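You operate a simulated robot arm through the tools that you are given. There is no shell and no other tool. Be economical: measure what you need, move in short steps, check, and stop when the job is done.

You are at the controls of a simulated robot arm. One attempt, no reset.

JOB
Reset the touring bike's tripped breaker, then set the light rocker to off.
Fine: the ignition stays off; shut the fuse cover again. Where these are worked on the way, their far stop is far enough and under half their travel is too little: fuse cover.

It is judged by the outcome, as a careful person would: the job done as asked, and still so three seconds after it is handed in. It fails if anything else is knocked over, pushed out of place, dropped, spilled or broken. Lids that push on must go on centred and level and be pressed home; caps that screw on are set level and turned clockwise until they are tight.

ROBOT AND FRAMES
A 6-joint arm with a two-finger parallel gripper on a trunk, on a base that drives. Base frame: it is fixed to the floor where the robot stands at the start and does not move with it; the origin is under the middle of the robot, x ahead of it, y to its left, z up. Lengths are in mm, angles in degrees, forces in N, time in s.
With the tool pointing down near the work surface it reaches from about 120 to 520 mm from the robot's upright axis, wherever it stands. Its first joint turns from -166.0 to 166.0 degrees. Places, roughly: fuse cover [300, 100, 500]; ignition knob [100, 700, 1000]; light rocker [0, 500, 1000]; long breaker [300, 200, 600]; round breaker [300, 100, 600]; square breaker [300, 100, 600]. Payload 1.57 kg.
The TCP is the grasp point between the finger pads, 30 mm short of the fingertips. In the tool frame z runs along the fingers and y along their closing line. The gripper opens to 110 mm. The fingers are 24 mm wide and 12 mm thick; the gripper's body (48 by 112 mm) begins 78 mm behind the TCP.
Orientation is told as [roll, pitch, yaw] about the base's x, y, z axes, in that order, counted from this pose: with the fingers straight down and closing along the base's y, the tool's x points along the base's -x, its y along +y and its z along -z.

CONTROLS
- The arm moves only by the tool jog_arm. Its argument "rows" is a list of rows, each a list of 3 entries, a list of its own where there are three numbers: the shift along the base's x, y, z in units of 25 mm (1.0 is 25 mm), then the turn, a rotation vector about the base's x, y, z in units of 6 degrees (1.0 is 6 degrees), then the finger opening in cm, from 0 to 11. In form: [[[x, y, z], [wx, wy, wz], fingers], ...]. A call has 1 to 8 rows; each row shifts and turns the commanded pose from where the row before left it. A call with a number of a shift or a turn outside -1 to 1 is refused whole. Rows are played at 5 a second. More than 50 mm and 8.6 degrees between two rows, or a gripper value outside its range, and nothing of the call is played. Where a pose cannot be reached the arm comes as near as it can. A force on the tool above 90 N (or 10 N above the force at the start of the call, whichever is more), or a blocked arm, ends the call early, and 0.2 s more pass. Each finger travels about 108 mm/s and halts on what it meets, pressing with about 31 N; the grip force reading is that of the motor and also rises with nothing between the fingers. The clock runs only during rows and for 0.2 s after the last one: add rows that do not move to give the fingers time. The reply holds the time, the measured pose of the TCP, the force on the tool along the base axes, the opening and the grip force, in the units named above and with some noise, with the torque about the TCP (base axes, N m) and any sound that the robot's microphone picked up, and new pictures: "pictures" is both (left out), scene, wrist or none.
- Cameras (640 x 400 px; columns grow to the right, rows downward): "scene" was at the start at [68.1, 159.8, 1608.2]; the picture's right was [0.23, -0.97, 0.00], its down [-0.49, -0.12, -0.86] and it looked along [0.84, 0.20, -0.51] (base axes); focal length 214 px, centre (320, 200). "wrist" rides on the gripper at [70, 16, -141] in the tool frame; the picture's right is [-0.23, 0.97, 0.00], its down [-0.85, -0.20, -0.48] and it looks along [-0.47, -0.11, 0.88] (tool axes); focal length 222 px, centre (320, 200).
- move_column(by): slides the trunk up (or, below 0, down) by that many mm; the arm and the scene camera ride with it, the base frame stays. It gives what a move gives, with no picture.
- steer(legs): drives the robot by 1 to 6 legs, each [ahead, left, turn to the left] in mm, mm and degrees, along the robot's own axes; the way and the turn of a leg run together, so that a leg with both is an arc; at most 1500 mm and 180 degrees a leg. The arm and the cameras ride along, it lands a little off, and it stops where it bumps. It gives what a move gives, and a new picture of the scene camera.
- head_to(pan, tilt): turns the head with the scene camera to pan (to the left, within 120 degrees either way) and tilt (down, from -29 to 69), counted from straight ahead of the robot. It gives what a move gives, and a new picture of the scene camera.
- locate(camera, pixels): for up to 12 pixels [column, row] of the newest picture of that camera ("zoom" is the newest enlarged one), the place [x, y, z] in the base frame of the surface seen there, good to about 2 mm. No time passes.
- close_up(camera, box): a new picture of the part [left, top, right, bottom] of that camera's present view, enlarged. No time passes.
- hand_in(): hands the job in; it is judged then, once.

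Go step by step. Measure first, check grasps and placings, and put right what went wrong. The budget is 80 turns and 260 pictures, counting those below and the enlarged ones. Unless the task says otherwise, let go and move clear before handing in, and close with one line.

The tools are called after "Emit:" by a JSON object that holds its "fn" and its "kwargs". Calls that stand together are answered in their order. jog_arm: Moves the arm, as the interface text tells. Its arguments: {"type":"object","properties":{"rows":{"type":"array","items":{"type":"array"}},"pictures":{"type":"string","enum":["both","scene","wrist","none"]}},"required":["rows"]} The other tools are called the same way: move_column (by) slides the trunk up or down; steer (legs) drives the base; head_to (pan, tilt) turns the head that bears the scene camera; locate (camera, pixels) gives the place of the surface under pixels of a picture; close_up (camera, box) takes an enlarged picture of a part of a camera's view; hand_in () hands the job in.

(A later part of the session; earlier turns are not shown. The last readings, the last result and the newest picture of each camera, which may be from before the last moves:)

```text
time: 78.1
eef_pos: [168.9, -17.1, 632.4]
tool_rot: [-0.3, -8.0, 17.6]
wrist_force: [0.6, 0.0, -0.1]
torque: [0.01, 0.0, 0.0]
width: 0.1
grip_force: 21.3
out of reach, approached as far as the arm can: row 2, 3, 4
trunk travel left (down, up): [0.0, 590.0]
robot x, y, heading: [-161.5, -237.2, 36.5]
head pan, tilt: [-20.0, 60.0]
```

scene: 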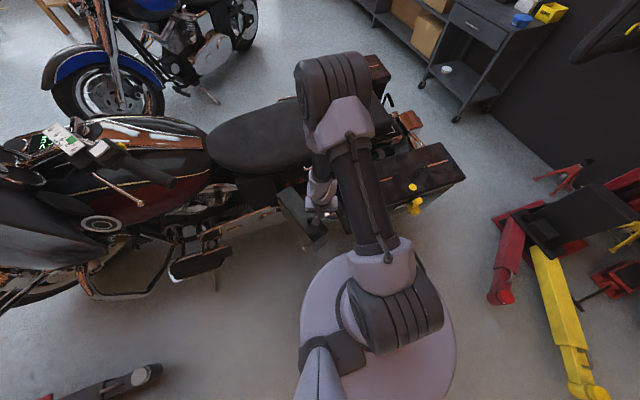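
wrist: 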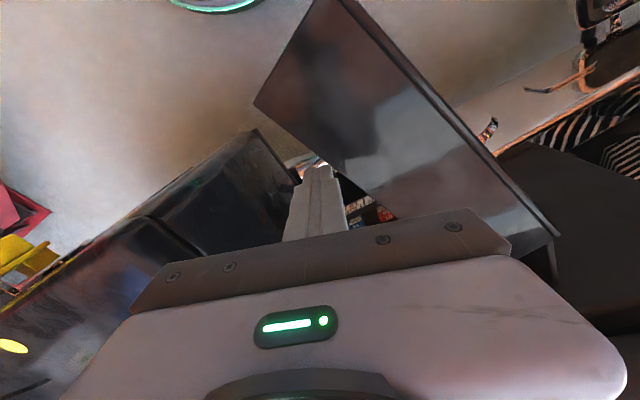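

Emit:
{"fn": "jog_arm", "kwargs": {"rows": [[[-0.5, 0.7, 0], [0, 0, 0], 0], [[-0.5, 0.7, 0], [0, 0, 0], 0], [[-0.5, 0.7, 0], [0, 0, 0], 0], [[0, 0, 0], [0, 0, 0], 0]], "pictures": "both"}}

Emit:
{"fn": "close_up", "kwargs": {"camera": "scene", "box": [240, 150, 400, 275]}}

```text
time: 79.1
eef_pos: [129.6, 32.2, 632.1]
tool_rot: [-0.1, -8.1, 17.5]
wrist_force: [-0.8, -0.1, -0.5]
torque: [-0.03, 0.03, -0.01]
width: 0.1
grip_force: 21.4
trunk travel left (down, up): [0.0, 590.0]
robot x, y, heading: [-157.5, -238.7, 36.6]
head pan, tilt: [-20.0, 60.0]
```

scene: 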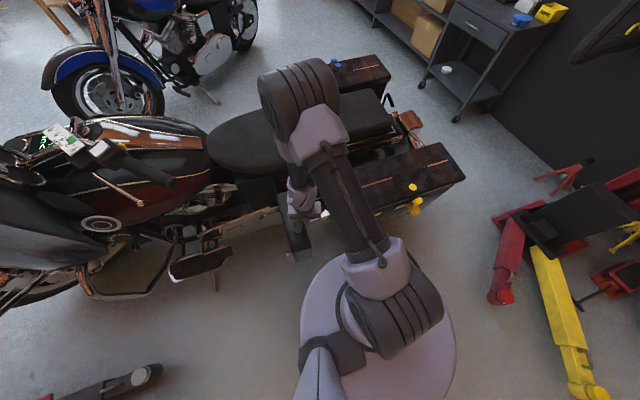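
wrist: 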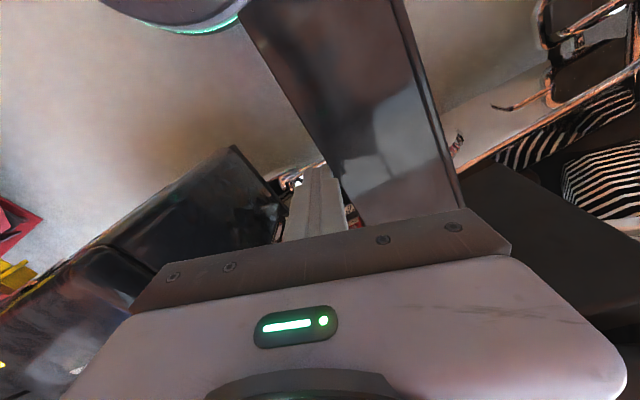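

```text
3.20 times, centred on (320, 212) of scene
```

zoom: 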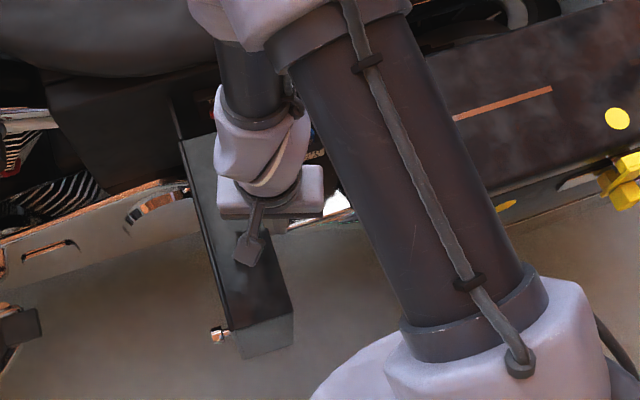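

Emit:
{"fn": "jog_arm", "kwargs": {"rows": [[[-0.5, 0.7, 0], [0, 0, 0], 0], [[-0.5, 0.7, 0], [0, 0, 0], 0], [[-0.4, 0.7, 0], [0, 0, 0], 0], [[0, 0, 0], [0, 0, 0], 0]], "pictures": "wrist"}}

```text
time: 80.1
eef_pos: [98.5, 79.0, 631.9]
tool_rot: [0.1, -8.0, 17.1]
wrist_force: [23.1, -46.0, -4.0]
torque: [-0.41, -0.14, -0.71]
width: 0.0
grip_force: 21.4
trunk travel left (down, up): [0.0, 590.0]
robot x, y, heading: [-158.6, -235.3, 36.5]
head pan, tilt: [-20.0, 60.0]
```

wrist: 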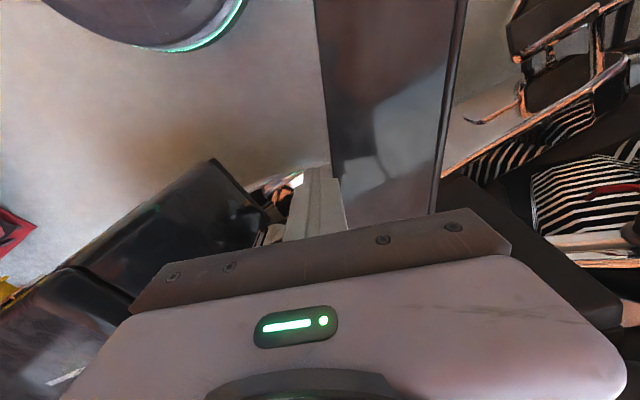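

Far stop reached (50 N). Back away, raise, and look at the breaker panel.

Emit:
{"fn": "jog_arm", "kwargs": {"rows": [[[0.6, -0.8, 0], [0, 0, 0], 0], [[0.6, -0.8, 1], [0, 0, 0], 0], [[0.6, -0.8, 1], [0, 0, 0], 0], [[0.6, -0.5, 1], [0, 0, 0], 0], [[0.6, -0.3, 1], [0, 0, 0], 0], [[0, 0, 0], [0, 0, 0], 0]], "pictures": "both"}}

Emit:
{"fn": "close_up", "kwargs": {"camera": "wrist", "box": [250, 60, 570, 260]}}

Emit:
{"fn": "close_up", "kwargs": {"camera": "scene", "box": [220, 130, 380, 230]}}

```text
time: 81.5
eef_pos: [170.4, 4.6, 732.5]
tool_rot: [0.3, -8.1, 17.4]
wrist_force: [0.5, 0.8, -0.2]
torque: [0.04, 0.03, 0.03]
width: 0.1
grip_force: 21.5
trunk travel left (down, up): [0.0, 590.0]
robot x, y, heading: [-161.3, -236.5, 36.7]
head pan, tilt: [-20.0, 60.0]
```

scene: 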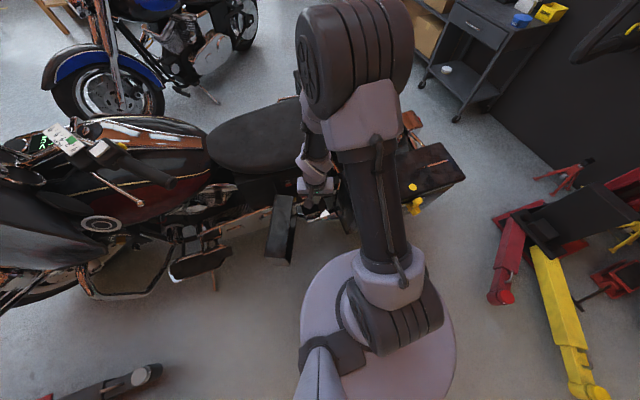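
wrist: 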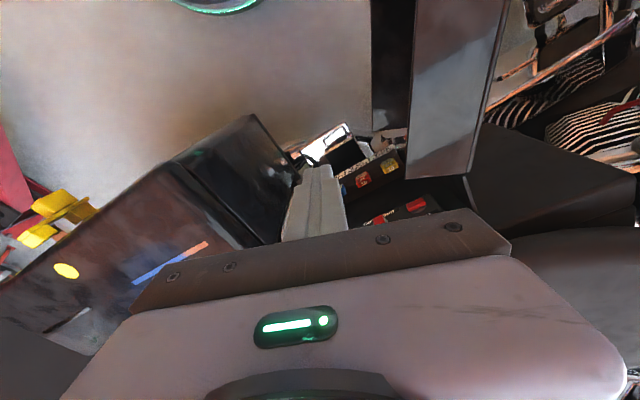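

```text
2.00 times, centred on (410, 160) of wrist
```

zoom: 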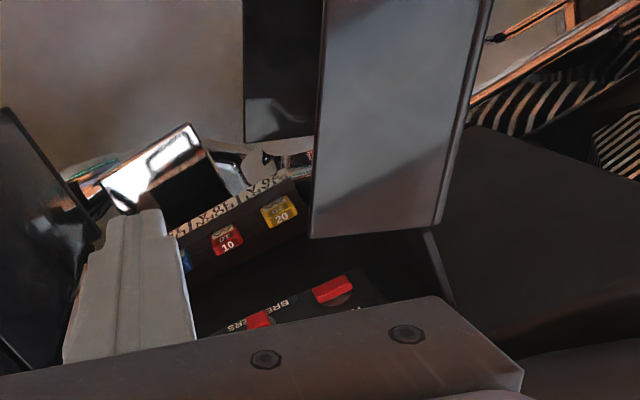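

```text
4.00 times, centred on (300, 180) of scene
```

zoom: 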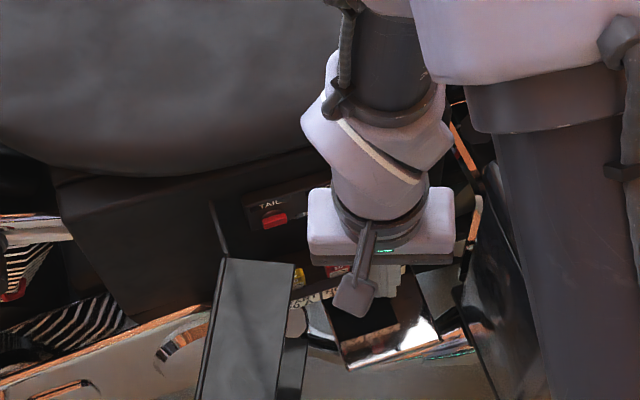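

I see red breakers (HEAD, SPOT, TAIL). Move the hand aside to the right to view the panel fully from the scene camera.

Emit:
{"fn": "jog_arm", "kwargs": {"rows": [[[0.3, -1, 0.3], [0, 0, 0], 0], [[0.3, -1, 0.3], [0, 0, 0], 0], [[0.3, -1, 0.3], [0, 0, 0], 0], [[0.3, -1, 0], [0, 0, 0], 0], [[0.3, -1, 0], [0, 0, 0], 0], [[0, -1, 0], [0, 0, 0.5], 0], [[0, 0, 0], [0, 0, 0], 0]], "pictures": "both"}}

Emit:
{"fn": "close_up", "kwargs": {"camera": "scene", "box": [250, 140, 346, 200]}}

Emit:
{"fn": "locate", "kwargs": {"camera": "zoom", "pixels": [[200, 150], [300, 150], [400, 150], [300, 200], [350, 100], [450, 100], [200, 250], [300, 250], [400, 250]]}}

```text
time: 83.1
eef_pos: [205.4, -146.5, 755.2]
tool_rot: [0.0, -8.2, 20.6]
wrist_force: [-0.1, -1.1, -1.1]
torque: [0.0, -0.01, 0.01]
width: 0.0
grip_force: 21.0
trunk travel left (down, up): [0.0, 590.0]
robot x, y, heading: [-159.3, -239.5, 36.7]
head pan, tilt: [-20.0, 60.0]
```

scene: 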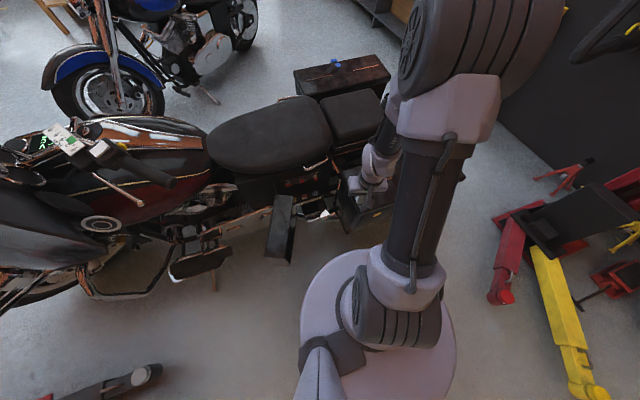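
wrist: 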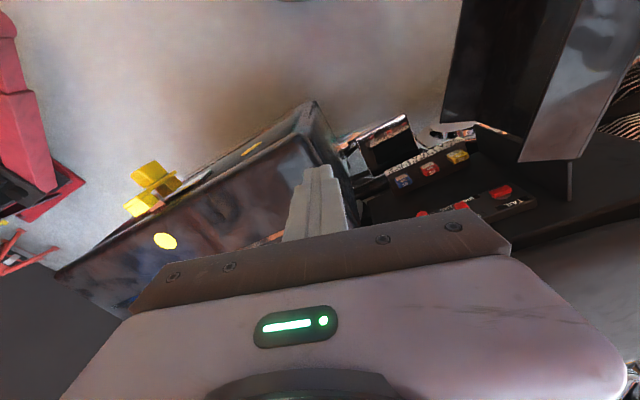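

```text
6.67 times, centred on (298, 170) of scene
```

zoom: 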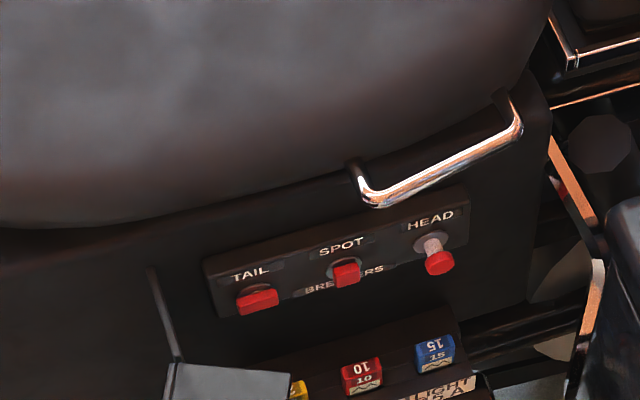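

```text
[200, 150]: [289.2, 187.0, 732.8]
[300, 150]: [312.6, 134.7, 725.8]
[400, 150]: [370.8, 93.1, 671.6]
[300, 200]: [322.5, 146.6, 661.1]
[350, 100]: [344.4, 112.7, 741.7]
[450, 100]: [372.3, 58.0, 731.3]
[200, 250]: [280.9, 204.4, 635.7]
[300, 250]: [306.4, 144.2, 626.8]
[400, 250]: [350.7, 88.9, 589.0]
```

HEAD (round) is the tripped one: white stem extended. Measure cap and panel.

Emit:
{"fn": "close_up", "kwargs": {"camera": "scene", "box": [296, 162, 328, 182]}}

Emit:
{"fn": "locate", "kwargs": {"camera": "zoom", "pixels": [[420, 280], [400, 220], [370, 240], [430, 130], [520, 180], [280, 230], [120, 310], [420, 310], [410, 255]]}}

```text
16.00 times, centred on (312, 172) of scene
```

zoom: 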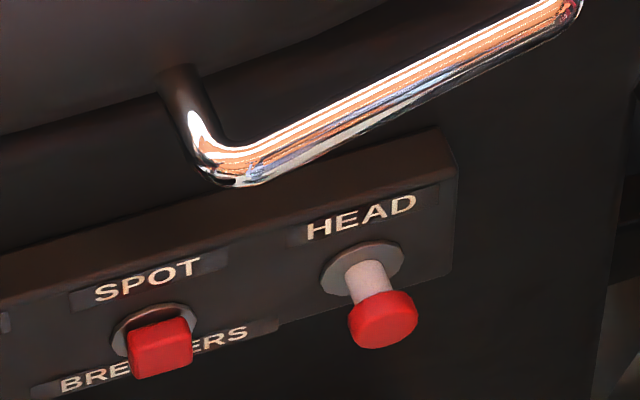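

```text
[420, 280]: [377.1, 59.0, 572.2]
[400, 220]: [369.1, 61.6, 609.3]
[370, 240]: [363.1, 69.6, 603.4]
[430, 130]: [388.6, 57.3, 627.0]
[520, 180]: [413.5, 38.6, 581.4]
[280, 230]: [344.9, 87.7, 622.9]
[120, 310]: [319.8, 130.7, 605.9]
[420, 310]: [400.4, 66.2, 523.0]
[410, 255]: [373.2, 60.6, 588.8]
```

Emit:
{"fn": "locate", "kwargs": {"camera": "zoom", "pixels": [[385, 325], [395, 320], [370, 320], [385, 305], [385, 340], [400, 330], [368, 278], [335, 270], [160, 350], [340, 135], [200, 130]]}}

Emit:
{"fn": "locate", "kwargs": {"camera": "scene", "pixels": [[287, 200], [290, 215], [278, 250], [283, 262]]}}

```text
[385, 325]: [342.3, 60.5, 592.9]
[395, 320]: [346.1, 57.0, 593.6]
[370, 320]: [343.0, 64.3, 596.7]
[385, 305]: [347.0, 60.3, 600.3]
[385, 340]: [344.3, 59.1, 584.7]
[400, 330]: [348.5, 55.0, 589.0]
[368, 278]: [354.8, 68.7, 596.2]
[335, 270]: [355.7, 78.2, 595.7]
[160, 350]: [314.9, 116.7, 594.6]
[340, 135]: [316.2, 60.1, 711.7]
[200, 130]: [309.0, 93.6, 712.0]
```

```text
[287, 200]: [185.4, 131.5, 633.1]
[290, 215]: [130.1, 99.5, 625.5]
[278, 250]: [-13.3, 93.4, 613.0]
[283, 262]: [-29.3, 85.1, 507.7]
```

Cap front is at (342,60,593); seated caps sit ~12 mm deeper. The rail above (d≈289, z≈712) demands ~30° pitch, so I'll back the base 45 mm and orient the hand.

Emit:
{"fn": "steer", "kwargs": {"legs": [[-45, 0, 0]]}}

Emit:
{"fn": "jog_arm", "kwargs": {"rows": [[[0.7, 1, 0], [0, 0, 1], 0], [[0.7, 1, 0], [0, 0, 1], 0], [[0.7, 1, 0], [0, 0, 0.7], 0], [[0.6, 1, 0], [0, 0, 0], 0], [[0.6, 1, 0], [0.6, -0.8, 0], 0], [[0.6, 1, 0], [0.6, -0.8, 0], 0], [[0.6, 1, 0], [0.6, -0.8, 0], 0], [[0, 0, 0], [0.4, -0.55, 0], 0]], "pictures": "none"}}

```text
time: 84.0
eef_pos: [169.8, -172.3, 753.6]
tool_rot: [0.0, -8.2, 20.4]
wrist_force: [0.1, 0.9, 0.8]
torque: [0.01, 0.05, 0.03]
width: 0.0
grip_force: 21.3
trunk travel left (down, up): [0.0, 590.0]
robot x, y, heading: [-192.4, -267.7, 36.2]
head pan, tilt: [-20.0, 60.0]
```

scene: 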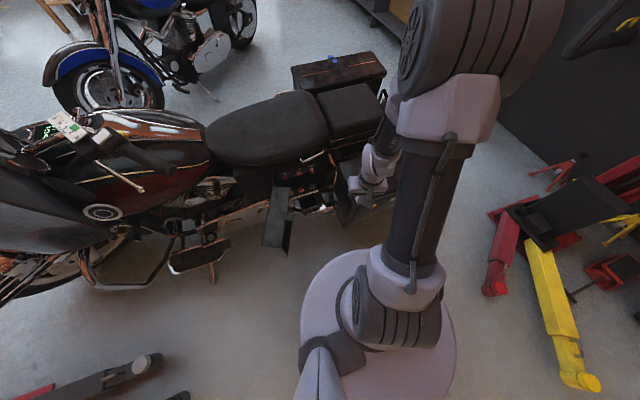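

```text
time: 85.8
eef_pos: [270.2, -2.4, 751.1]
tool_rot: [2.0, -26.0, 36.5]
wrist_force: [0.2, 0.2, -0.3]
torque: [0.01, 0.0, -0.03]
width: 0.1
grip_force: 21.7
out of reach, approached as far as the arm can: row 7, 8
trunk travel left (down, up): [0.0, 590.0]
robot x, y, heading: [-194.0, -260.6, 36.4]
head pan, tilt: [-20.0, 60.0]
```

Emit:
{"fn": "jog_arm", "kwargs": {"rows": [[[0.4, 0.4, -0.5], [0, 0, 0], 0], [[0.3, 0.4, -1], [0, 0, 0], 0], [[0, 0, -1], [0.2, -0.3, 0], 0], [[0, 0, -1], [0.2, -0.3, 0], 0], [[0, 0, -1], [0, 0, 0], 0], [[0, 0, -1], [0, 0, 0], 0], [[0, 0, 0], [0, 0, 0], 0]], "pictures": "both"}}

Emit:
{"fn": "close_up", "kwargs": {"camera": "wrist", "box": [220, 60, 476, 220]}}

```text
time: 87.4
eef_pos: [297.0, 20.0, 617.2]
tool_rot: [2.6, -30.0, 36.4]
wrist_force: [0.2, 0.0, -0.4]
torque: [-0.03, -0.01, -0.01]
width: 0.0
grip_force: 21.2
out of reach, approached as far as the arm can: row 6
trunk travel left (down, up): [0.0, 590.0]
robot x, y, heading: [-192.5, -265.8, 36.6]
head pan, tilt: [-20.0, 60.0]
```

scene: 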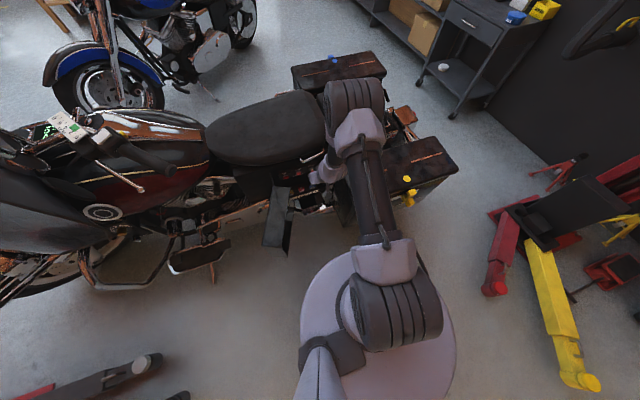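
wrist: 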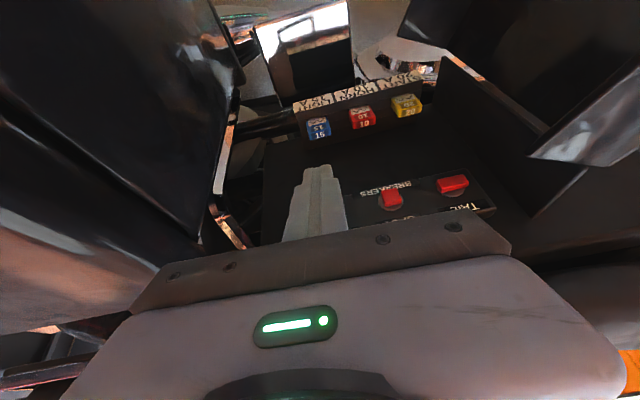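

```text
2.50 times, centred on (348, 140) of wrist
```

zoom: 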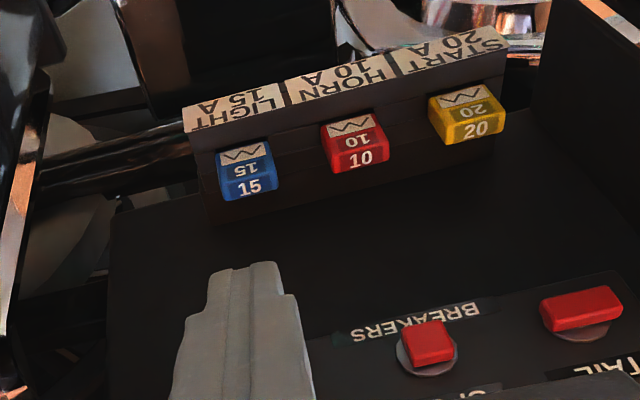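

Fingers hide the HEAD cap; aligned within ~5 mm. Advance along the panel normal and press.

Emit:
{"fn": "jog_arm", "kwargs": {"rows": [[[0.2, 0.4, -0.28], [0, 0, 0], 0], [[0.38, 0.29, 0], [0, 0, 0], 0], [[0.32, 0.24, 0], [0, 0, 0], 0], [[0, 0, 0], [0, 0, 0], 0]], "pictures": "wrist"}}

```text
time: 88.4
eef_pos: [320.2, 45.3, 612.4]
tool_rot: [1.8, -30.4, 36.6]
wrist_force: [0.2, -0.4, 0.9]
torque: [0.0, 0.02, -0.02]
width: 0.0
grip_force: 21.2
trunk travel left (down, up): [0.0, 590.0]
robot x, y, heading: [-200.0, -268.1, 36.3]
head pan, tilt: [-20.0, 60.0]
```

wrist: 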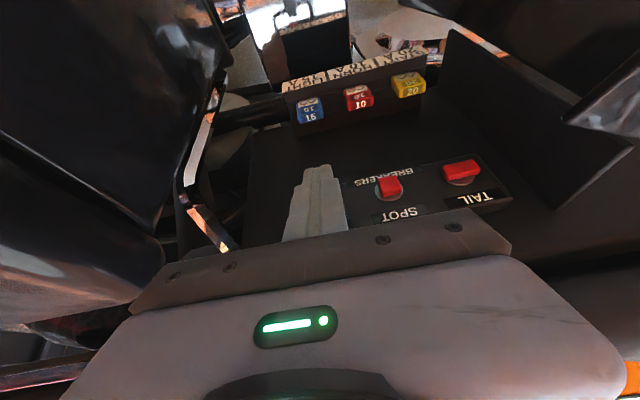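

Emit:
{"fn": "jog_arm", "kwargs": {"rows": [[[0.13, 0.1, 0], [0, 0, 0], 0], [[0.13, 0.1, 0], [0, 0, 0], 0], [[0.13, 0.1, 0], [0, 0, 0], 0], [[0.13, 0.1, 0], [0, 0, 0], 0], [[0, 0, 0], [0, 0, 0], 0]], "pictures": "none"}}

```text
time: 89.6
eef_pos: [330.7, 52.4, 610.5]
tool_rot: [1.8, -30.1, 36.7]
wrist_force: [-26.4, -19.4, -8.5]
torque: [1.84, -2.54, 0.46]
width: 0.0
grip_force: 21.5
trunk travel left (down, up): [0.0, 590.0]
robot x, y, heading: [-195.1, -265.1, 36.5]
head pan, tilt: [-20.0, 60.0]
```

Contact torque says the force acts ~94 mm above the TCP — the hand body is on the rail. Back out, move the base back 75 mm and use ~40° pitch.

Emit:
{"fn": "jog_arm", "kwargs": {"rows": [[[-0.5, -0.38, 0], [0, 0, 0], 0], [[-0.5, -0.38, 0], [0, 0, 0], 0], [[0, 0, 0], [0, 0, 0], 0]], "pictures": "wrist"}}

Emit:
{"fn": "steer", "kwargs": {"legs": [[-75, 0, 0]]}}

Emit:
{"fn": "jog_arm", "kwargs": {"rows": [[[0.6, 0.4, 0], [0.4, -0.53, 0], 0], [[0.6, 0.4, 0], [0.4, -0.53, 0], 0], [[0.6, 0.5, 0], [0.3, -0.4, 0], 0], [[0.4, 0.3, 0], [0, 0, 0], 0], [[0, 0, 0], [0, 0, 0], 0]], "pictures": "wrist"}}

```text
time: 90.4
eef_pos: [308.5, 35.7, 609.3]
tool_rot: [1.9, -30.5, 36.6]
wrist_force: [-1.0, -0.5, -0.2]
torque: [0.0, -0.01, 0.03]
width: 0.2
grip_force: 21.3
trunk travel left (down, up): [0.0, 590.0]
robot x, y, heading: [-197.1, -264.7, 36.6]
head pan, tilt: [-20.0, 60.0]
```

wrist: 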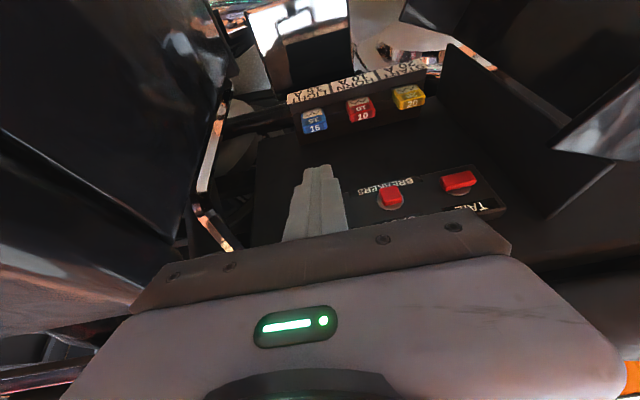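

```text
time: 91.5
eef_pos: [248.7, -10.9, 608.6]
tool_rot: [2.0, -30.3, 36.7]
wrist_force: [-0.6, 0.8, 0.7]
torque: [0.03, 0.02, -0.02]
width: 0.2
grip_force: 20.9
trunk travel left (down, up): [0.0, 590.0]
robot x, y, heading: [-256.4, -308.7, 36.7]
head pan, tilt: [-20.0, 60.0]
```

scene: 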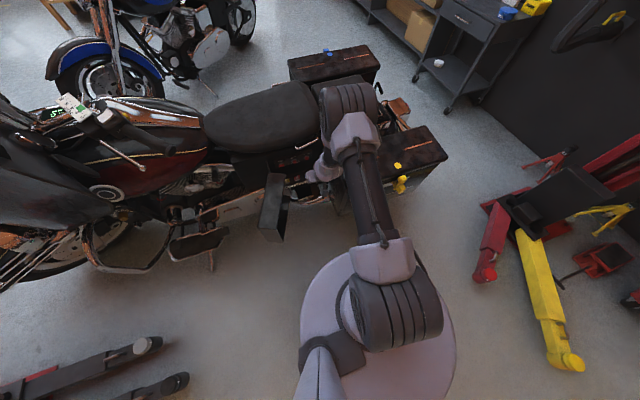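

```text
time: 92.7
eef_pos: [322.9, 33.6, 614.8]
tool_rot: [1.9, -41.2, 36.5]
wrist_force: [-0.3, 0.4, -0.8]
torque: [0.01, -0.01, 0.03]
width: 0.2
grip_force: 21.5
out of reach, approached as far as the arm can: row 1, 2, 3
trunk travel left (down, up): [0.0, 590.0]
robot x, y, heading: [-251.8, -311.0, 36.6]
head pan, tilt: [-20.0, 60.0]
```

wrist: 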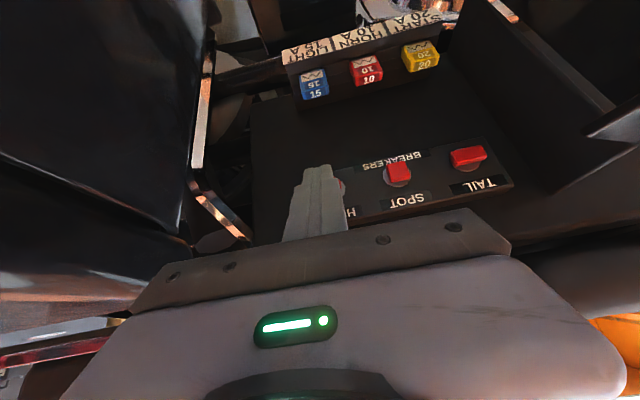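

Pitch 41° achieved; the HEAD cap shows just right of the tip, so shift 10 mm +s, drop 9 mm, then press in.

Emit:
{"fn": "jog_arm", "kwargs": {"rows": [[[-0.45, 0.17, -0.36], [0, 0, 0], 0], [[0.13, 0.1, 0], [0, 0, 0], 0], [[0.16, 0.12, 0], [0, 0, 0], 0], [[0.16, 0.12, 0], [0, 0, 0], 0], [[0, 0, 0], [0, 0, 0], 0]], "pictures": "wrist"}}

```text
time: 93.9
eef_pos: [323.7, 45.6, 607.6]
tool_rot: [2.0, -41.3, 36.6]
wrist_force: [-0.9, -0.1, 0.2]
torque: [-0.02, 0.0, 0.01]
width: 0.0
grip_force: 21.3
trunk travel left (down, up): [0.0, 590.0]
robot x, y, heading: [-253.5, -306.9, 36.6]
head pan, tilt: [-20.0, 60.0]
```

wrist: 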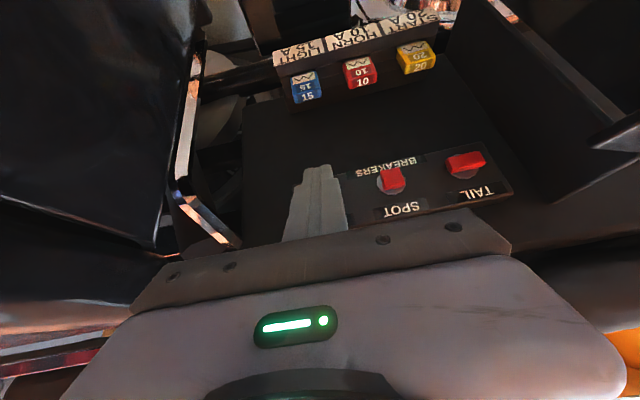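

Emit:
{"fn": "jog_arm", "kwargs": {"rows": [[[0.13, 0.1, 0], [0, 0, 0], 0], [[0.13, 0.1, 0], [0, 0, 0], 0], [[0.13, 0.1, 0], [0, 0, 0], 0], [[0, 0, 0], [0, 0, 0], 0]], "pictures": "none"}}

```text
time: 94.9
eef_pos: [332.8, 52.5, 606.3]
tool_rot: [1.9, -41.2, 36.5]
wrist_force: [-5.5, -8.2, -2.7]
torque: [-0.16, 0.13, -0.08]
width: 0.0
grip_force: 21.4
trunk travel left (down, up): [0.0, 590.0]
robot x, y, heading: [-252.5, -310.6, 36.4]
head pan, tilt: [-20.0, 60.0]
```

Contact now at the fingertip (~10 N). Keep pressing.

Emit:
{"fn": "jog_arm", "kwargs": {"rows": [[[0.12, 0.09, 0], [0, 0, 0], 0], [[0.12, 0.09, 0], [0, 0, 0], 0], [[0.12, 0.09, 0], [0, 0, 0], 0], [[0, 0, 0], [0, 0, 0], 0]], "pictures": "wrist"}}

```text
time: 95.9
eef_pos: [340.6, 58.0, 606.3]
tool_rot: [1.9, -41.2, 36.5]
wrist_force: [-37.8, -25.8, 6.0]
torque: [-0.26, 0.42, 0.06]
width: 0.1
grip_force: 21.5
trunk travel left (down, up): [0.0, 590.0]
robot x, y, heading: [-253.7, -310.8, 36.7]
head pan, tilt: [-20.0, 60.0]
```

wrist: 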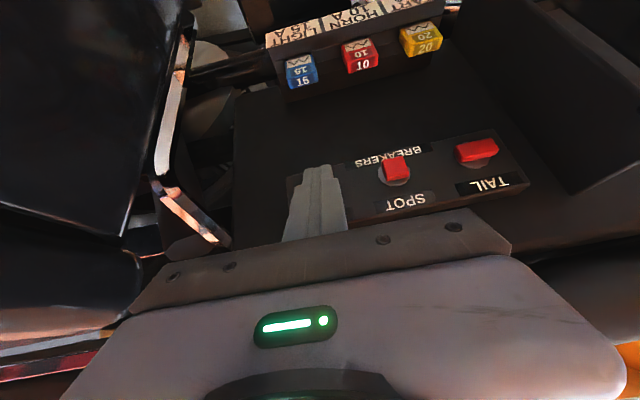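

45 N reached at d≈307. Back out and inspect the cap.

Emit:
{"fn": "jog_arm", "kwargs": {"rows": [[[-0.6, -0.45, 0], [0, 0, 0], 0], [[-0.8, -0.8, 0], [0, 0, 0], 0], [[-0.5, -1, 0.3], [0, 0, 0], 0], [[0, -1, 0.5], [0, 0, 0], 0], [[0, -1, 0.5], [0, 0, 0], 0], [[0, 0, 0], [0, 0, 0], 0]], "pictures": "both"}}

Emit:
{"fn": "close_up", "kwargs": {"camera": "wrist", "box": [280, 60, 536, 220]}}

Emit:
{"fn": "close_up", "kwargs": {"camera": "scene", "box": [260, 130, 324, 170]}}

```text
time: 97.3
eef_pos: [312.8, -45.3, 642.4]
tool_rot: [2.7, -41.0, 36.4]
wrist_force: [0.2, -0.6, 0.0]
torque: [0.0, 0.02, 0.0]
width: 0.1
grip_force: 21.6
out of reach, approached as far as the arm can: row 2, 3
trunk travel left (down, up): [0.0, 590.0]
robot x, y, heading: [-254.6, -308.6, 36.5]
head pan, tilt: [-20.0, 60.0]
```

scene: 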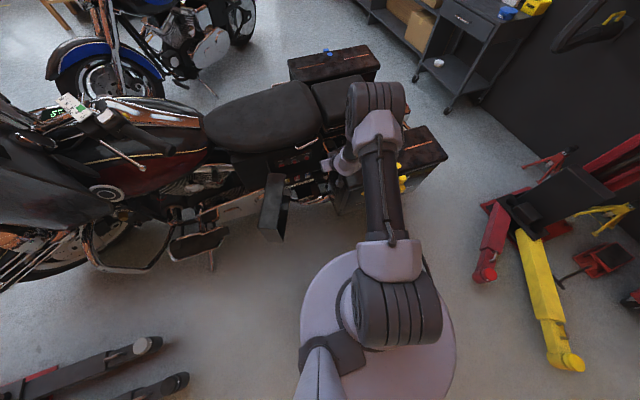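
wrist: 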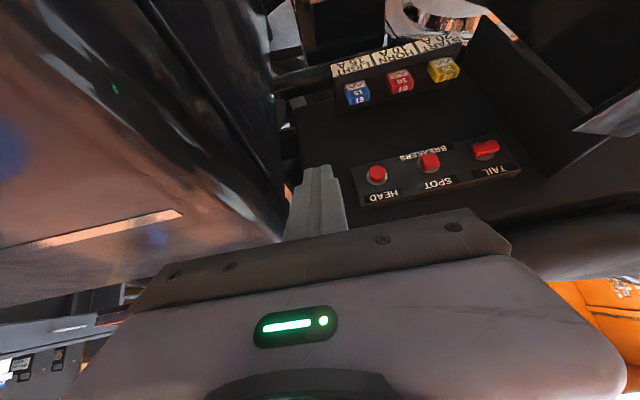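

```text
2.50 times, centred on (408, 140) of wrist
```

zoom: 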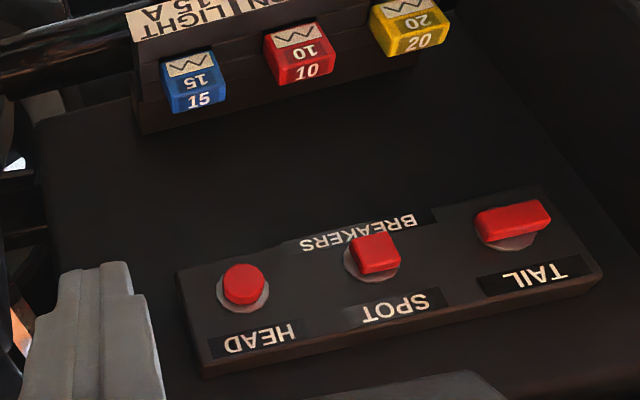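

```text
10.00 times, centred on (292, 150) of scene
```

zoom: 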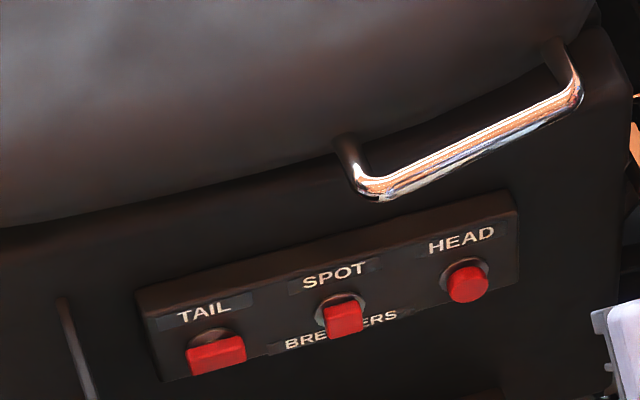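

HEAD is now seated like the others. Next: close the lid. Raise and retract the hand, flattening pitch, to cross over to the lid's outer side.

Emit:
{"fn": "jog_arm", "kwargs": {"rows": [[[-0.8, -0.5, 0.6], [-0.6, 0.8, 0], 0], [[-1, 0, 0.8], [-0.6, 0.8, 0], 0], [[-1, 0.1, 0.8], [-0.6, 0.8, 0], 0], [[-1, 0.1, 0.8], [-0.6, 0.8, 0], 0], [[-1, 0.2, 0.8], [0, 0, 0], 0], [[-1, 0.3, 0.8], [0, 0, 0], 0], [[-1, 0.5, 0.3], [0, 0, 0], 0], [[0, 0, 0], [0, 0, 0], 0]], "pictures": "both"}}

```text
time: 99.1
eef_pos: [150.5, -26.1, 756.6]
tool_rot: [1.7, -17.3, 36.6]
wrist_force: [0.2, 0.2, 0.2]
torque: [0.01, -0.03, -0.02]
width: 0.0
grip_force: 21.0
out of reach, approached as far as the arm can: row 4
trunk travel left (down, up): [0.0, 590.0]
robot x, y, heading: [-254.4, -309.7, 36.6]
head pan, tilt: [-20.0, 60.0]
```

scene: 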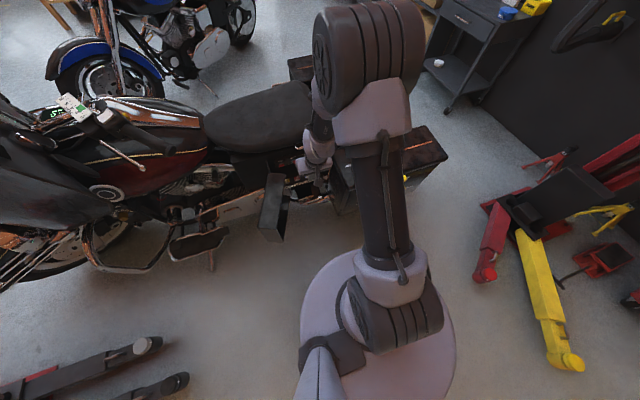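
wrist: 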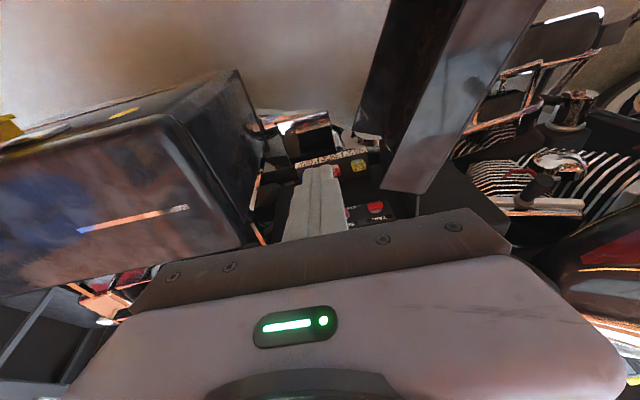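

Emit:
{"fn": "locate", "kwargs": {"camera": "scene", "pixels": [[270, 176], [284, 178], [280, 215], [262, 230], [272, 225], [268, 200], [282, 235], [266, 210]]}}

Emit:
{"fn": "jog_arm", "kwargs": {"rows": [[[-0.6, 0.9, 0], [0, 0, 0], 0], [[-0.6, 0.9, 0], [0, 0, 0], 0], [[-0.6, 0.9, 0], [0, 0, 0], 0], [[-0.6, 0.9, 0], [0, 0, 0], 0], [[-0.6, 0.9, 0], [0, 0, 0], 0], [[-0.6, 0.9, 0], [0, 0, 0], 0], [[-0.6, 0.9, 0], [0, 0, 0], 0], [[0, 0, 0], [0, 0, 0], 0]], "pictures": "both"}}

```text
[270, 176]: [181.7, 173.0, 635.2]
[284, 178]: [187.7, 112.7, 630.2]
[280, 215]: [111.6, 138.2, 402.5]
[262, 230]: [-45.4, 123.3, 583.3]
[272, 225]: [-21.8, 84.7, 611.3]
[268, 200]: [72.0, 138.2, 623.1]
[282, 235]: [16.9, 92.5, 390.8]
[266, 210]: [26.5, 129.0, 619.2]
```

```text
time: 100.9
eef_pos: [44.8, 130.3, 758.0]
tool_rot: [1.7, -17.4, 36.6]
wrist_force: [-0.2, -0.1, -0.2]
torque: [-0.02, 0.01, 0.01]
width: 0.1
grip_force: 21.2
trunk travel left (down, up): [0.0, 590.0]
robot x, y, heading: [-253.3, -308.0, 36.8]
head pan, tilt: [-20.0, 60.0]
```

scene: 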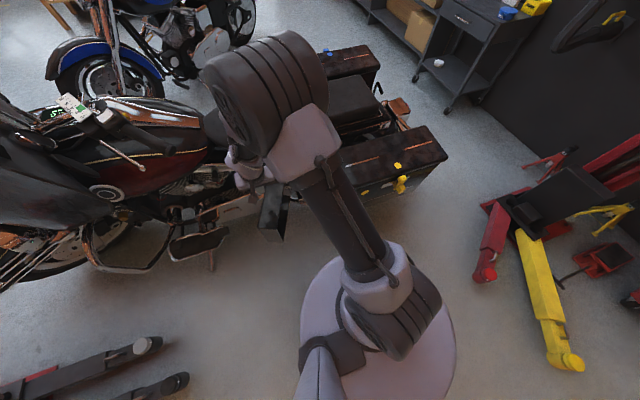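
wrist: 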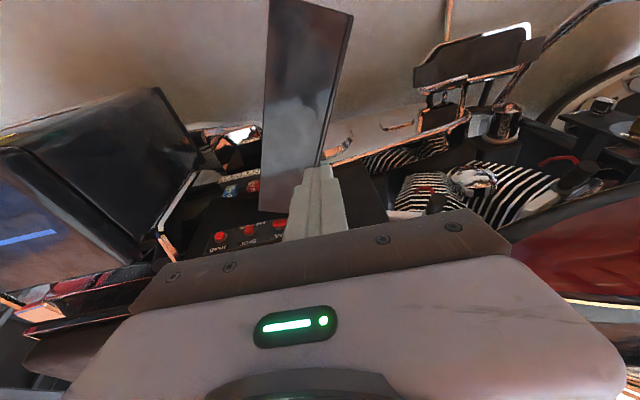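

Lid stands at ~111° (outer edge (182,173)→(27,129)). Move just beyond it at (10,180) and descend on its outer side.

Emit:
{"fn": "jog_arm", "kwargs": {"rows": [[[-0.7, 1, 0], [0, 0, 0], 0], [[-0.7, 1, 0], [0, 0, 0], 0], [[0, 0, -1], [0, 0, 0], 0], [[0, 0, -1], [0, 0, 0], 0], [[0, 0, -1], [0, 0, 0], 0], [[0, 0, -1], [0, 0, 0], 0], [[0, 0, -1], [0, 0, 0], 0], [[0, 0, -0.7], [0, 0, 0], 0]], "pictures": "wrist"}}

```text
time: 102.7
eef_pos: [12.4, 181.0, 616.5]
tool_rot: [2.0, -17.4, 36.6]
wrist_force: [1.0, -0.9, -0.5]
torque: [-0.03, 0.05, -0.01]
width: 0.0
grip_force: 21.2
trunk travel left (down, up): [0.0, 590.0]
robot x, y, heading: [-256.7, -307.5, 36.6]
head pan, tilt: [-20.0, 60.0]
```

wrist: 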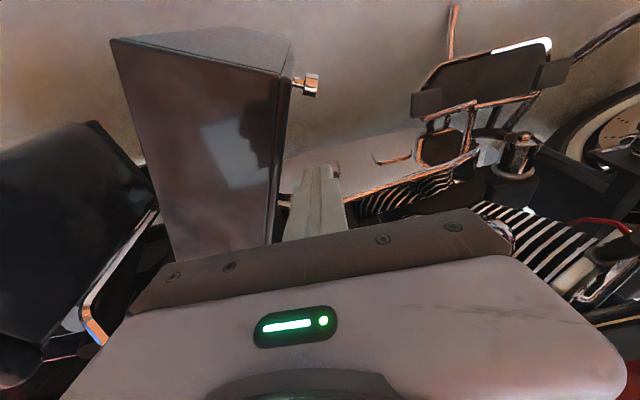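

Now sweep the lid closed along the arc, first to about 60°.

Emit:
{"fn": "jog_arm", "kwargs": {"rows": [[[0.42, -0.64, 0], [0, 0, 0], 0], [[0.42, -0.64, 0], [0, 0, 0], 0], [[0.32, -0.77, 0], [0, 0, 0], 0], [[0.32, -0.77, 0], [0, 0, 0], 0], [[0.32, -0.77, 0], [0, 0, 0], 0], [[0.87, -0.8, 0], [0, 0, 0], 0], [[0.87, -0.8, 0], [0, 0, 0], 0], [[0.87, -0.8, 0], [0, 0, 0], 0]], "pictures": "both"}}

```text
time: 104.5
eef_pos: [112.3, 64.0, 621.4]
tool_rot: [1.9, -17.3, 36.6]
wrist_force: [0.3, 0.8, 0.9]
torque: [-0.01, -0.01, 0.03]
width: 0.0
grip_force: 20.9
out of reach, approached as far as the arm can: row 7, 8
trunk travel left (down, up): [0.0, 590.0]
robot x, y, heading: [-253.5, -312.7, 36.6]
head pan, tilt: [-20.0, 60.0]
```

scene: 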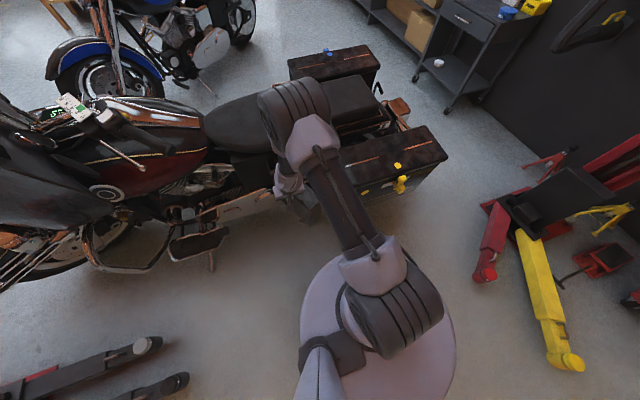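
wrist: 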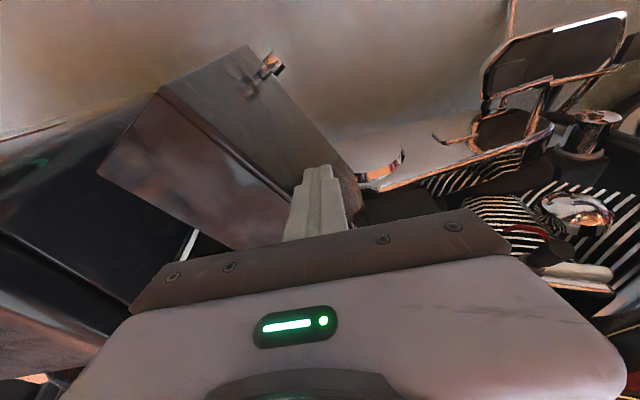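

Emit:
{"fn": "jog_arm", "kwargs": {"rows": [[[0.87, -0.68, 0], [0, 0, 0], 0], [[0.87, -0.68, 0], [0, 0, 0], 0], [[0.87, -0.68, 0], [0, 0, 0], 0], [[0.8, 0, 0], [0, 0, 0], 0], [[0.8, 0, 0], [0, 0, 0], 0], [[0.8, 0.05, 0], [0, 0, 0], 0], [[0, 0, 0], [0, 0, 0], 0]], "pictures": "both"}}

```text
time: 106.1
eef_pos: [198.8, 24.7, 623.9]
tool_rot: [2.3, -17.5, 36.6]
wrist_force: [-0.4, 0.0, 0.1]
torque: [0.01, 0.07, 0.0]
width: 0.0
grip_force: 21.9
out of reach, approached as far as the arm can: row 2, 3, 5, 6
trunk travel left (down, up): [0.0, 590.0]
robot x, y, heading: [-259.0, -311.2, 36.7]
head pan, tilt: [-20.0, 60.0]
```

scene: 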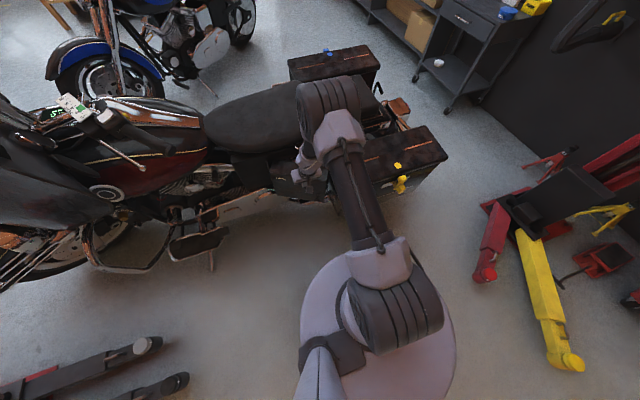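
wrist: 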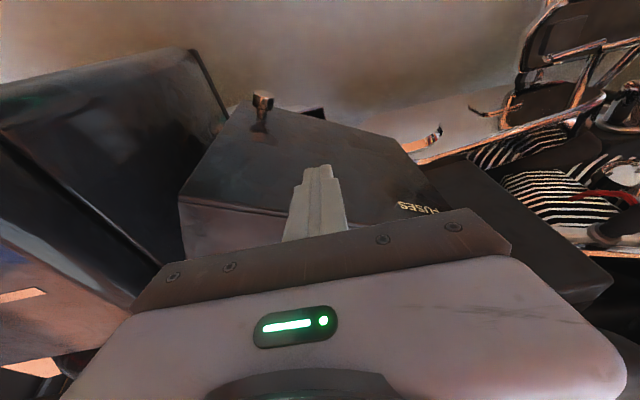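

Lid ≈28°. I'll use the base to push forward 60 mm, then finish with the arm.

Emit:
{"fn": "steer", "kwargs": {"legs": [[60, -25, 0]]}}

Emit:
{"fn": "jog_arm", "kwargs": {"rows": [[[0.3, 0.1, 0], [0, 0, 0], 0], [[0.3, 0.15, 0], [0, 0, 0], 0], [[0, 0, 0], [0, 0, 0], 0]], "pictures": "wrist"}}

```text
time: 107.1
eef_pos: [260.8, 35.8, 623.0]
tool_rot: [2.3, -17.4, 36.6]
wrist_force: [0.4, 0.2, 0.2]
torque: [0.03, -0.01, -0.01]
width: 0.0
grip_force: 21.5
trunk travel left (down, up): [0.0, 590.0]
robot x, y, heading: [-190.8, -296.5, 36.4]
head pan, tilt: [-20.0, 60.0]
```

scene: 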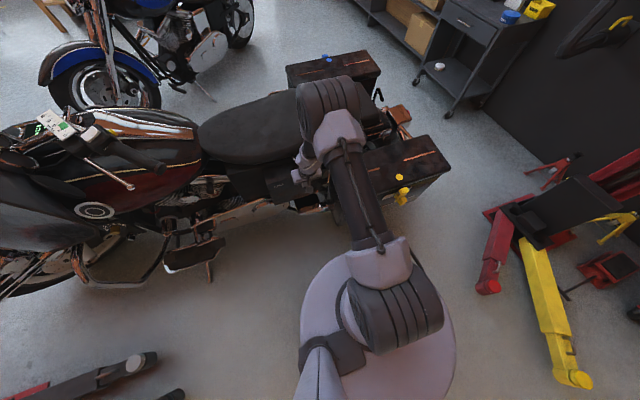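

```text
time: 107.9
eef_pos: [276.3, 44.7, 623.6]
tool_rot: [2.3, -17.6, 36.6]
wrist_force: [-0.2, -0.3, -0.3]
torque: [0.04, -0.01, -0.02]
width: 0.0
grip_force: 21.5
trunk travel left (down, up): [0.0, 590.0]
robot x, y, heading: [-192.6, -298.7, 36.6]
head pan, tilt: [-20.0, 60.0]
```

wrist: 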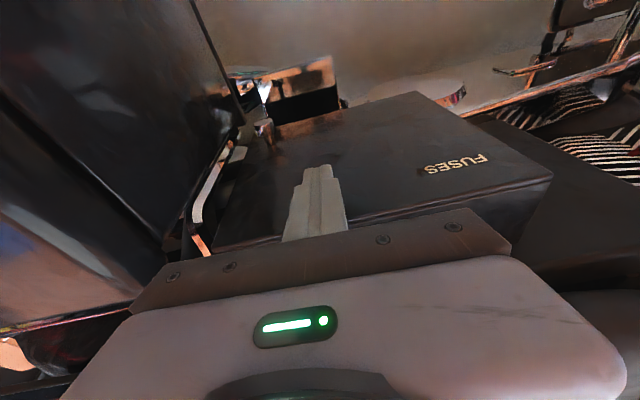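

Almost closed. Press home in small steps.

Emit:
{"fn": "jog_arm", "kwargs": {"rows": [[[0.13, 0.1, 0], [0, 0, 0], 0], [[0.13, 0.1, 0], [0, 0, 0], 0], [[0.13, 0.1, 0], [0, 0, 0], 0], [[0, 0, 0], [0, 0, 0], 0]], "pictures": "none"}}

```text
time: 108.9
eef_pos: [279.6, 46.4, 623.8]
tool_rot: [2.4, -17.0, 36.6]
wrist_force: [-47.5, -51.8, 7.9]
torque: [-1.82, 0.61, -0.26]
width: 0.1
grip_force: 21.4
trunk travel left (down, up): [0.0, 590.0]
robot x, y, heading: [-193.6, -295.5, 36.3]
head pan, tilt: [-20.0, 60.0]
```

Firm stop at 70 N. Back off and verify closure.

Emit:
{"fn": "jog_arm", "kwargs": {"rows": [[[-0.5, -0.4, 0], [0, 0, 0], 0], [[-0.6, -0.6, 0.6], [0, 0, 0], 0], [[-0.8, -0.8, 1], [0, 0, 0], 0], [[-0.8, -0.8, 1], [0, 0, 0], 0], [[-0.5, -0.8, 1], [-0.4, 0.5, 0], 0], [[0, 0, 1], [-0.4, 0.5, 0], 0], [[0, 0, 0], [0, 0, 0], 0]], "pictures": "both"}}

Emit:
{"fn": "close_up", "kwargs": {"camera": "wrist", "box": [200, 60, 520, 260]}}

Emit:
{"fn": "locate", "kwargs": {"camera": "wrist", "pixels": [[330, 120], [420, 130], [300, 130], [460, 150], [380, 160]]}}

```text
time: 110.5
eef_pos: [206.0, -13.0, 715.4]
tool_rot: [4.5, -13.0, 36.8]
wrist_force: [0.4, -0.5, 0.1]
torque: [0.01, 0.02, -0.01]
width: 0.1
grip_force: 21.5
out of reach, approached as far as the arm can: row 5, 6
trunk travel left (down, up): [0.0, 590.0]
robot x, y, heading: [-196.1, -296.6, 36.4]
head pan, tilt: [-20.0, 60.0]
```

scene: 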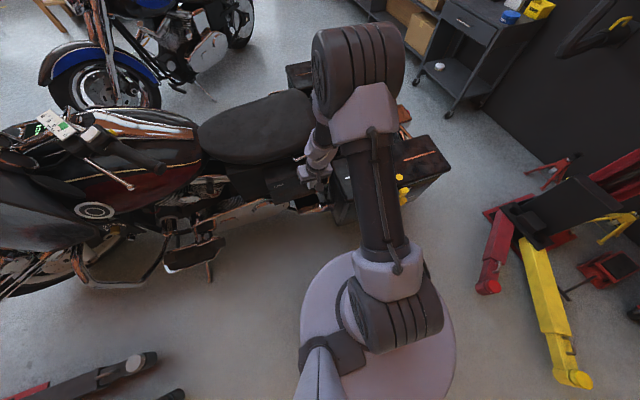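
wrist: 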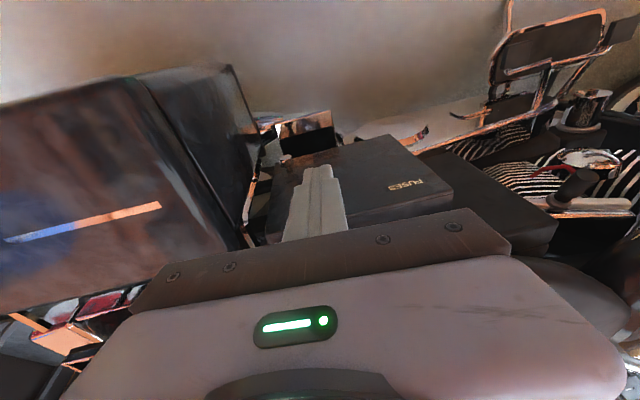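

```text
2.00 times, centred on (360, 160) of wrist
```

zoom: 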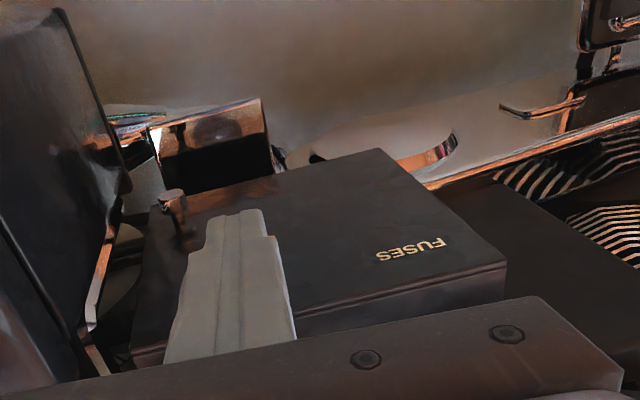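

```text
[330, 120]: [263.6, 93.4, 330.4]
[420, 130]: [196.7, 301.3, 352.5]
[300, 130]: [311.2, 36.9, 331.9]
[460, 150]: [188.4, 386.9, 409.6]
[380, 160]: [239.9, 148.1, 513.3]
```

Emit:
{"fn": "locate", "kwargs": {"camera": "zoom", "pixels": [[172, 195], [180, 210], [340, 220], [380, 180], [480, 260], [230, 190], [300, 280]]}}

Emit:
{"fn": "close_up", "kwargs": {"camera": "scene", "box": [0, 90, 160, 190]}}

```text
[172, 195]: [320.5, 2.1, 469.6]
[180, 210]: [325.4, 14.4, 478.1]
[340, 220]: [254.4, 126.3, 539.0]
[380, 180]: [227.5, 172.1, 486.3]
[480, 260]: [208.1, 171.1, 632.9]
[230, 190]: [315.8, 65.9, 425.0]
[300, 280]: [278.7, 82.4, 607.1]
```

```text
4.00 times, centred on (80, 140) of scene
```

zoom: 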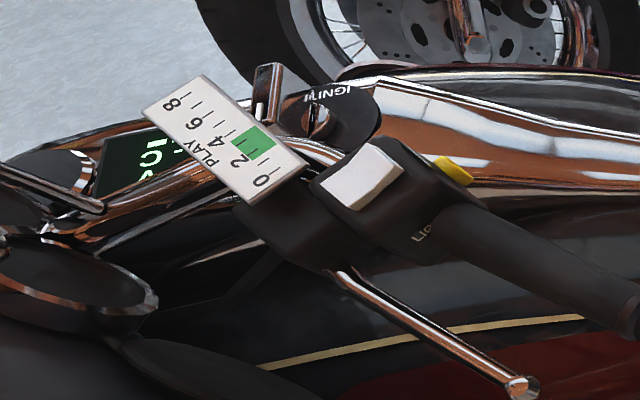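

The knob position matches the closed state, so the cover is shut. Next the light rocker: raise the trunk and drive beside the handlebar.

Emit:
{"fn": "move_column", "kwargs": {"by": 330}}

Emit:
{"fn": "jog_arm", "kwargs": {"rows": [[[-0.8, -0.6, 0.2], [-0.3, 0.4, 0], 0], [[-0.8, -0.6, 0.2], [-0.3, 0.4, 0], 0], [[0, 0, 0.3], [-0.3, 0.4, 0], 0], [[0, 0, 0], [0, 0, 0], 0]], "pictures": "none"}}

Emit:
{"fn": "steer", "kwargs": {"legs": [[240, 210, 0]]}}

```text
time: 113.7
eef_pos: [206.3, -12.7, 1043.6]
tool_rot: [4.6, -12.9, 36.7]
wrist_force: [-1.0, -0.6, 0.0]
torque: [0.02, 0.02, 0.0]
width: 0.0
grip_force: 21.2
trunk travel left (down, up): [-330.0, 260.0]
robot x, y, heading: [-194.2, -297.1, 36.6]
head pan, tilt: [-20.0, 60.0]
```

```text
time: 114.7
eef_pos: [166.6, -44.4, 1062.8]
tool_rot: [4.6, -4.0, 36.7]
wrist_force: [-0.6, 0.8, 0.1]
torque: [0.0, 0.02, -0.02]
width: 0.1
grip_force: 21.6
trunk travel left (down, up): [-330.0, 260.0]
robot x, y, heading: [-192.2, -295.7, 36.3]
head pan, tilt: [-20.0, 60.0]
```

```text
time: 116.8
eef_pos: [235.0, 267.7, 1061.8]
tool_rot: [4.5, -3.9, 36.6]
wrist_force: [-0.4, 0.0, -0.1]
torque: [-0.03, -0.01, -0.02]
width: 0.1
grip_force: 21.5
trunk travel left (down, up): [-330.0, 260.0]
robot x, y, heading: [-121.2, 13.7, 36.3]
head pan, tilt: [-20.0, 60.0]
```

scene: 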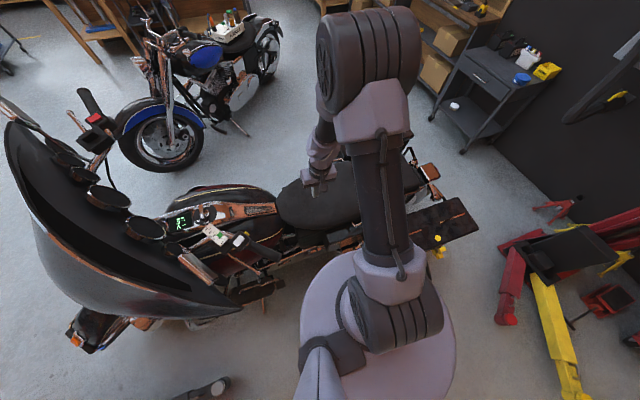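

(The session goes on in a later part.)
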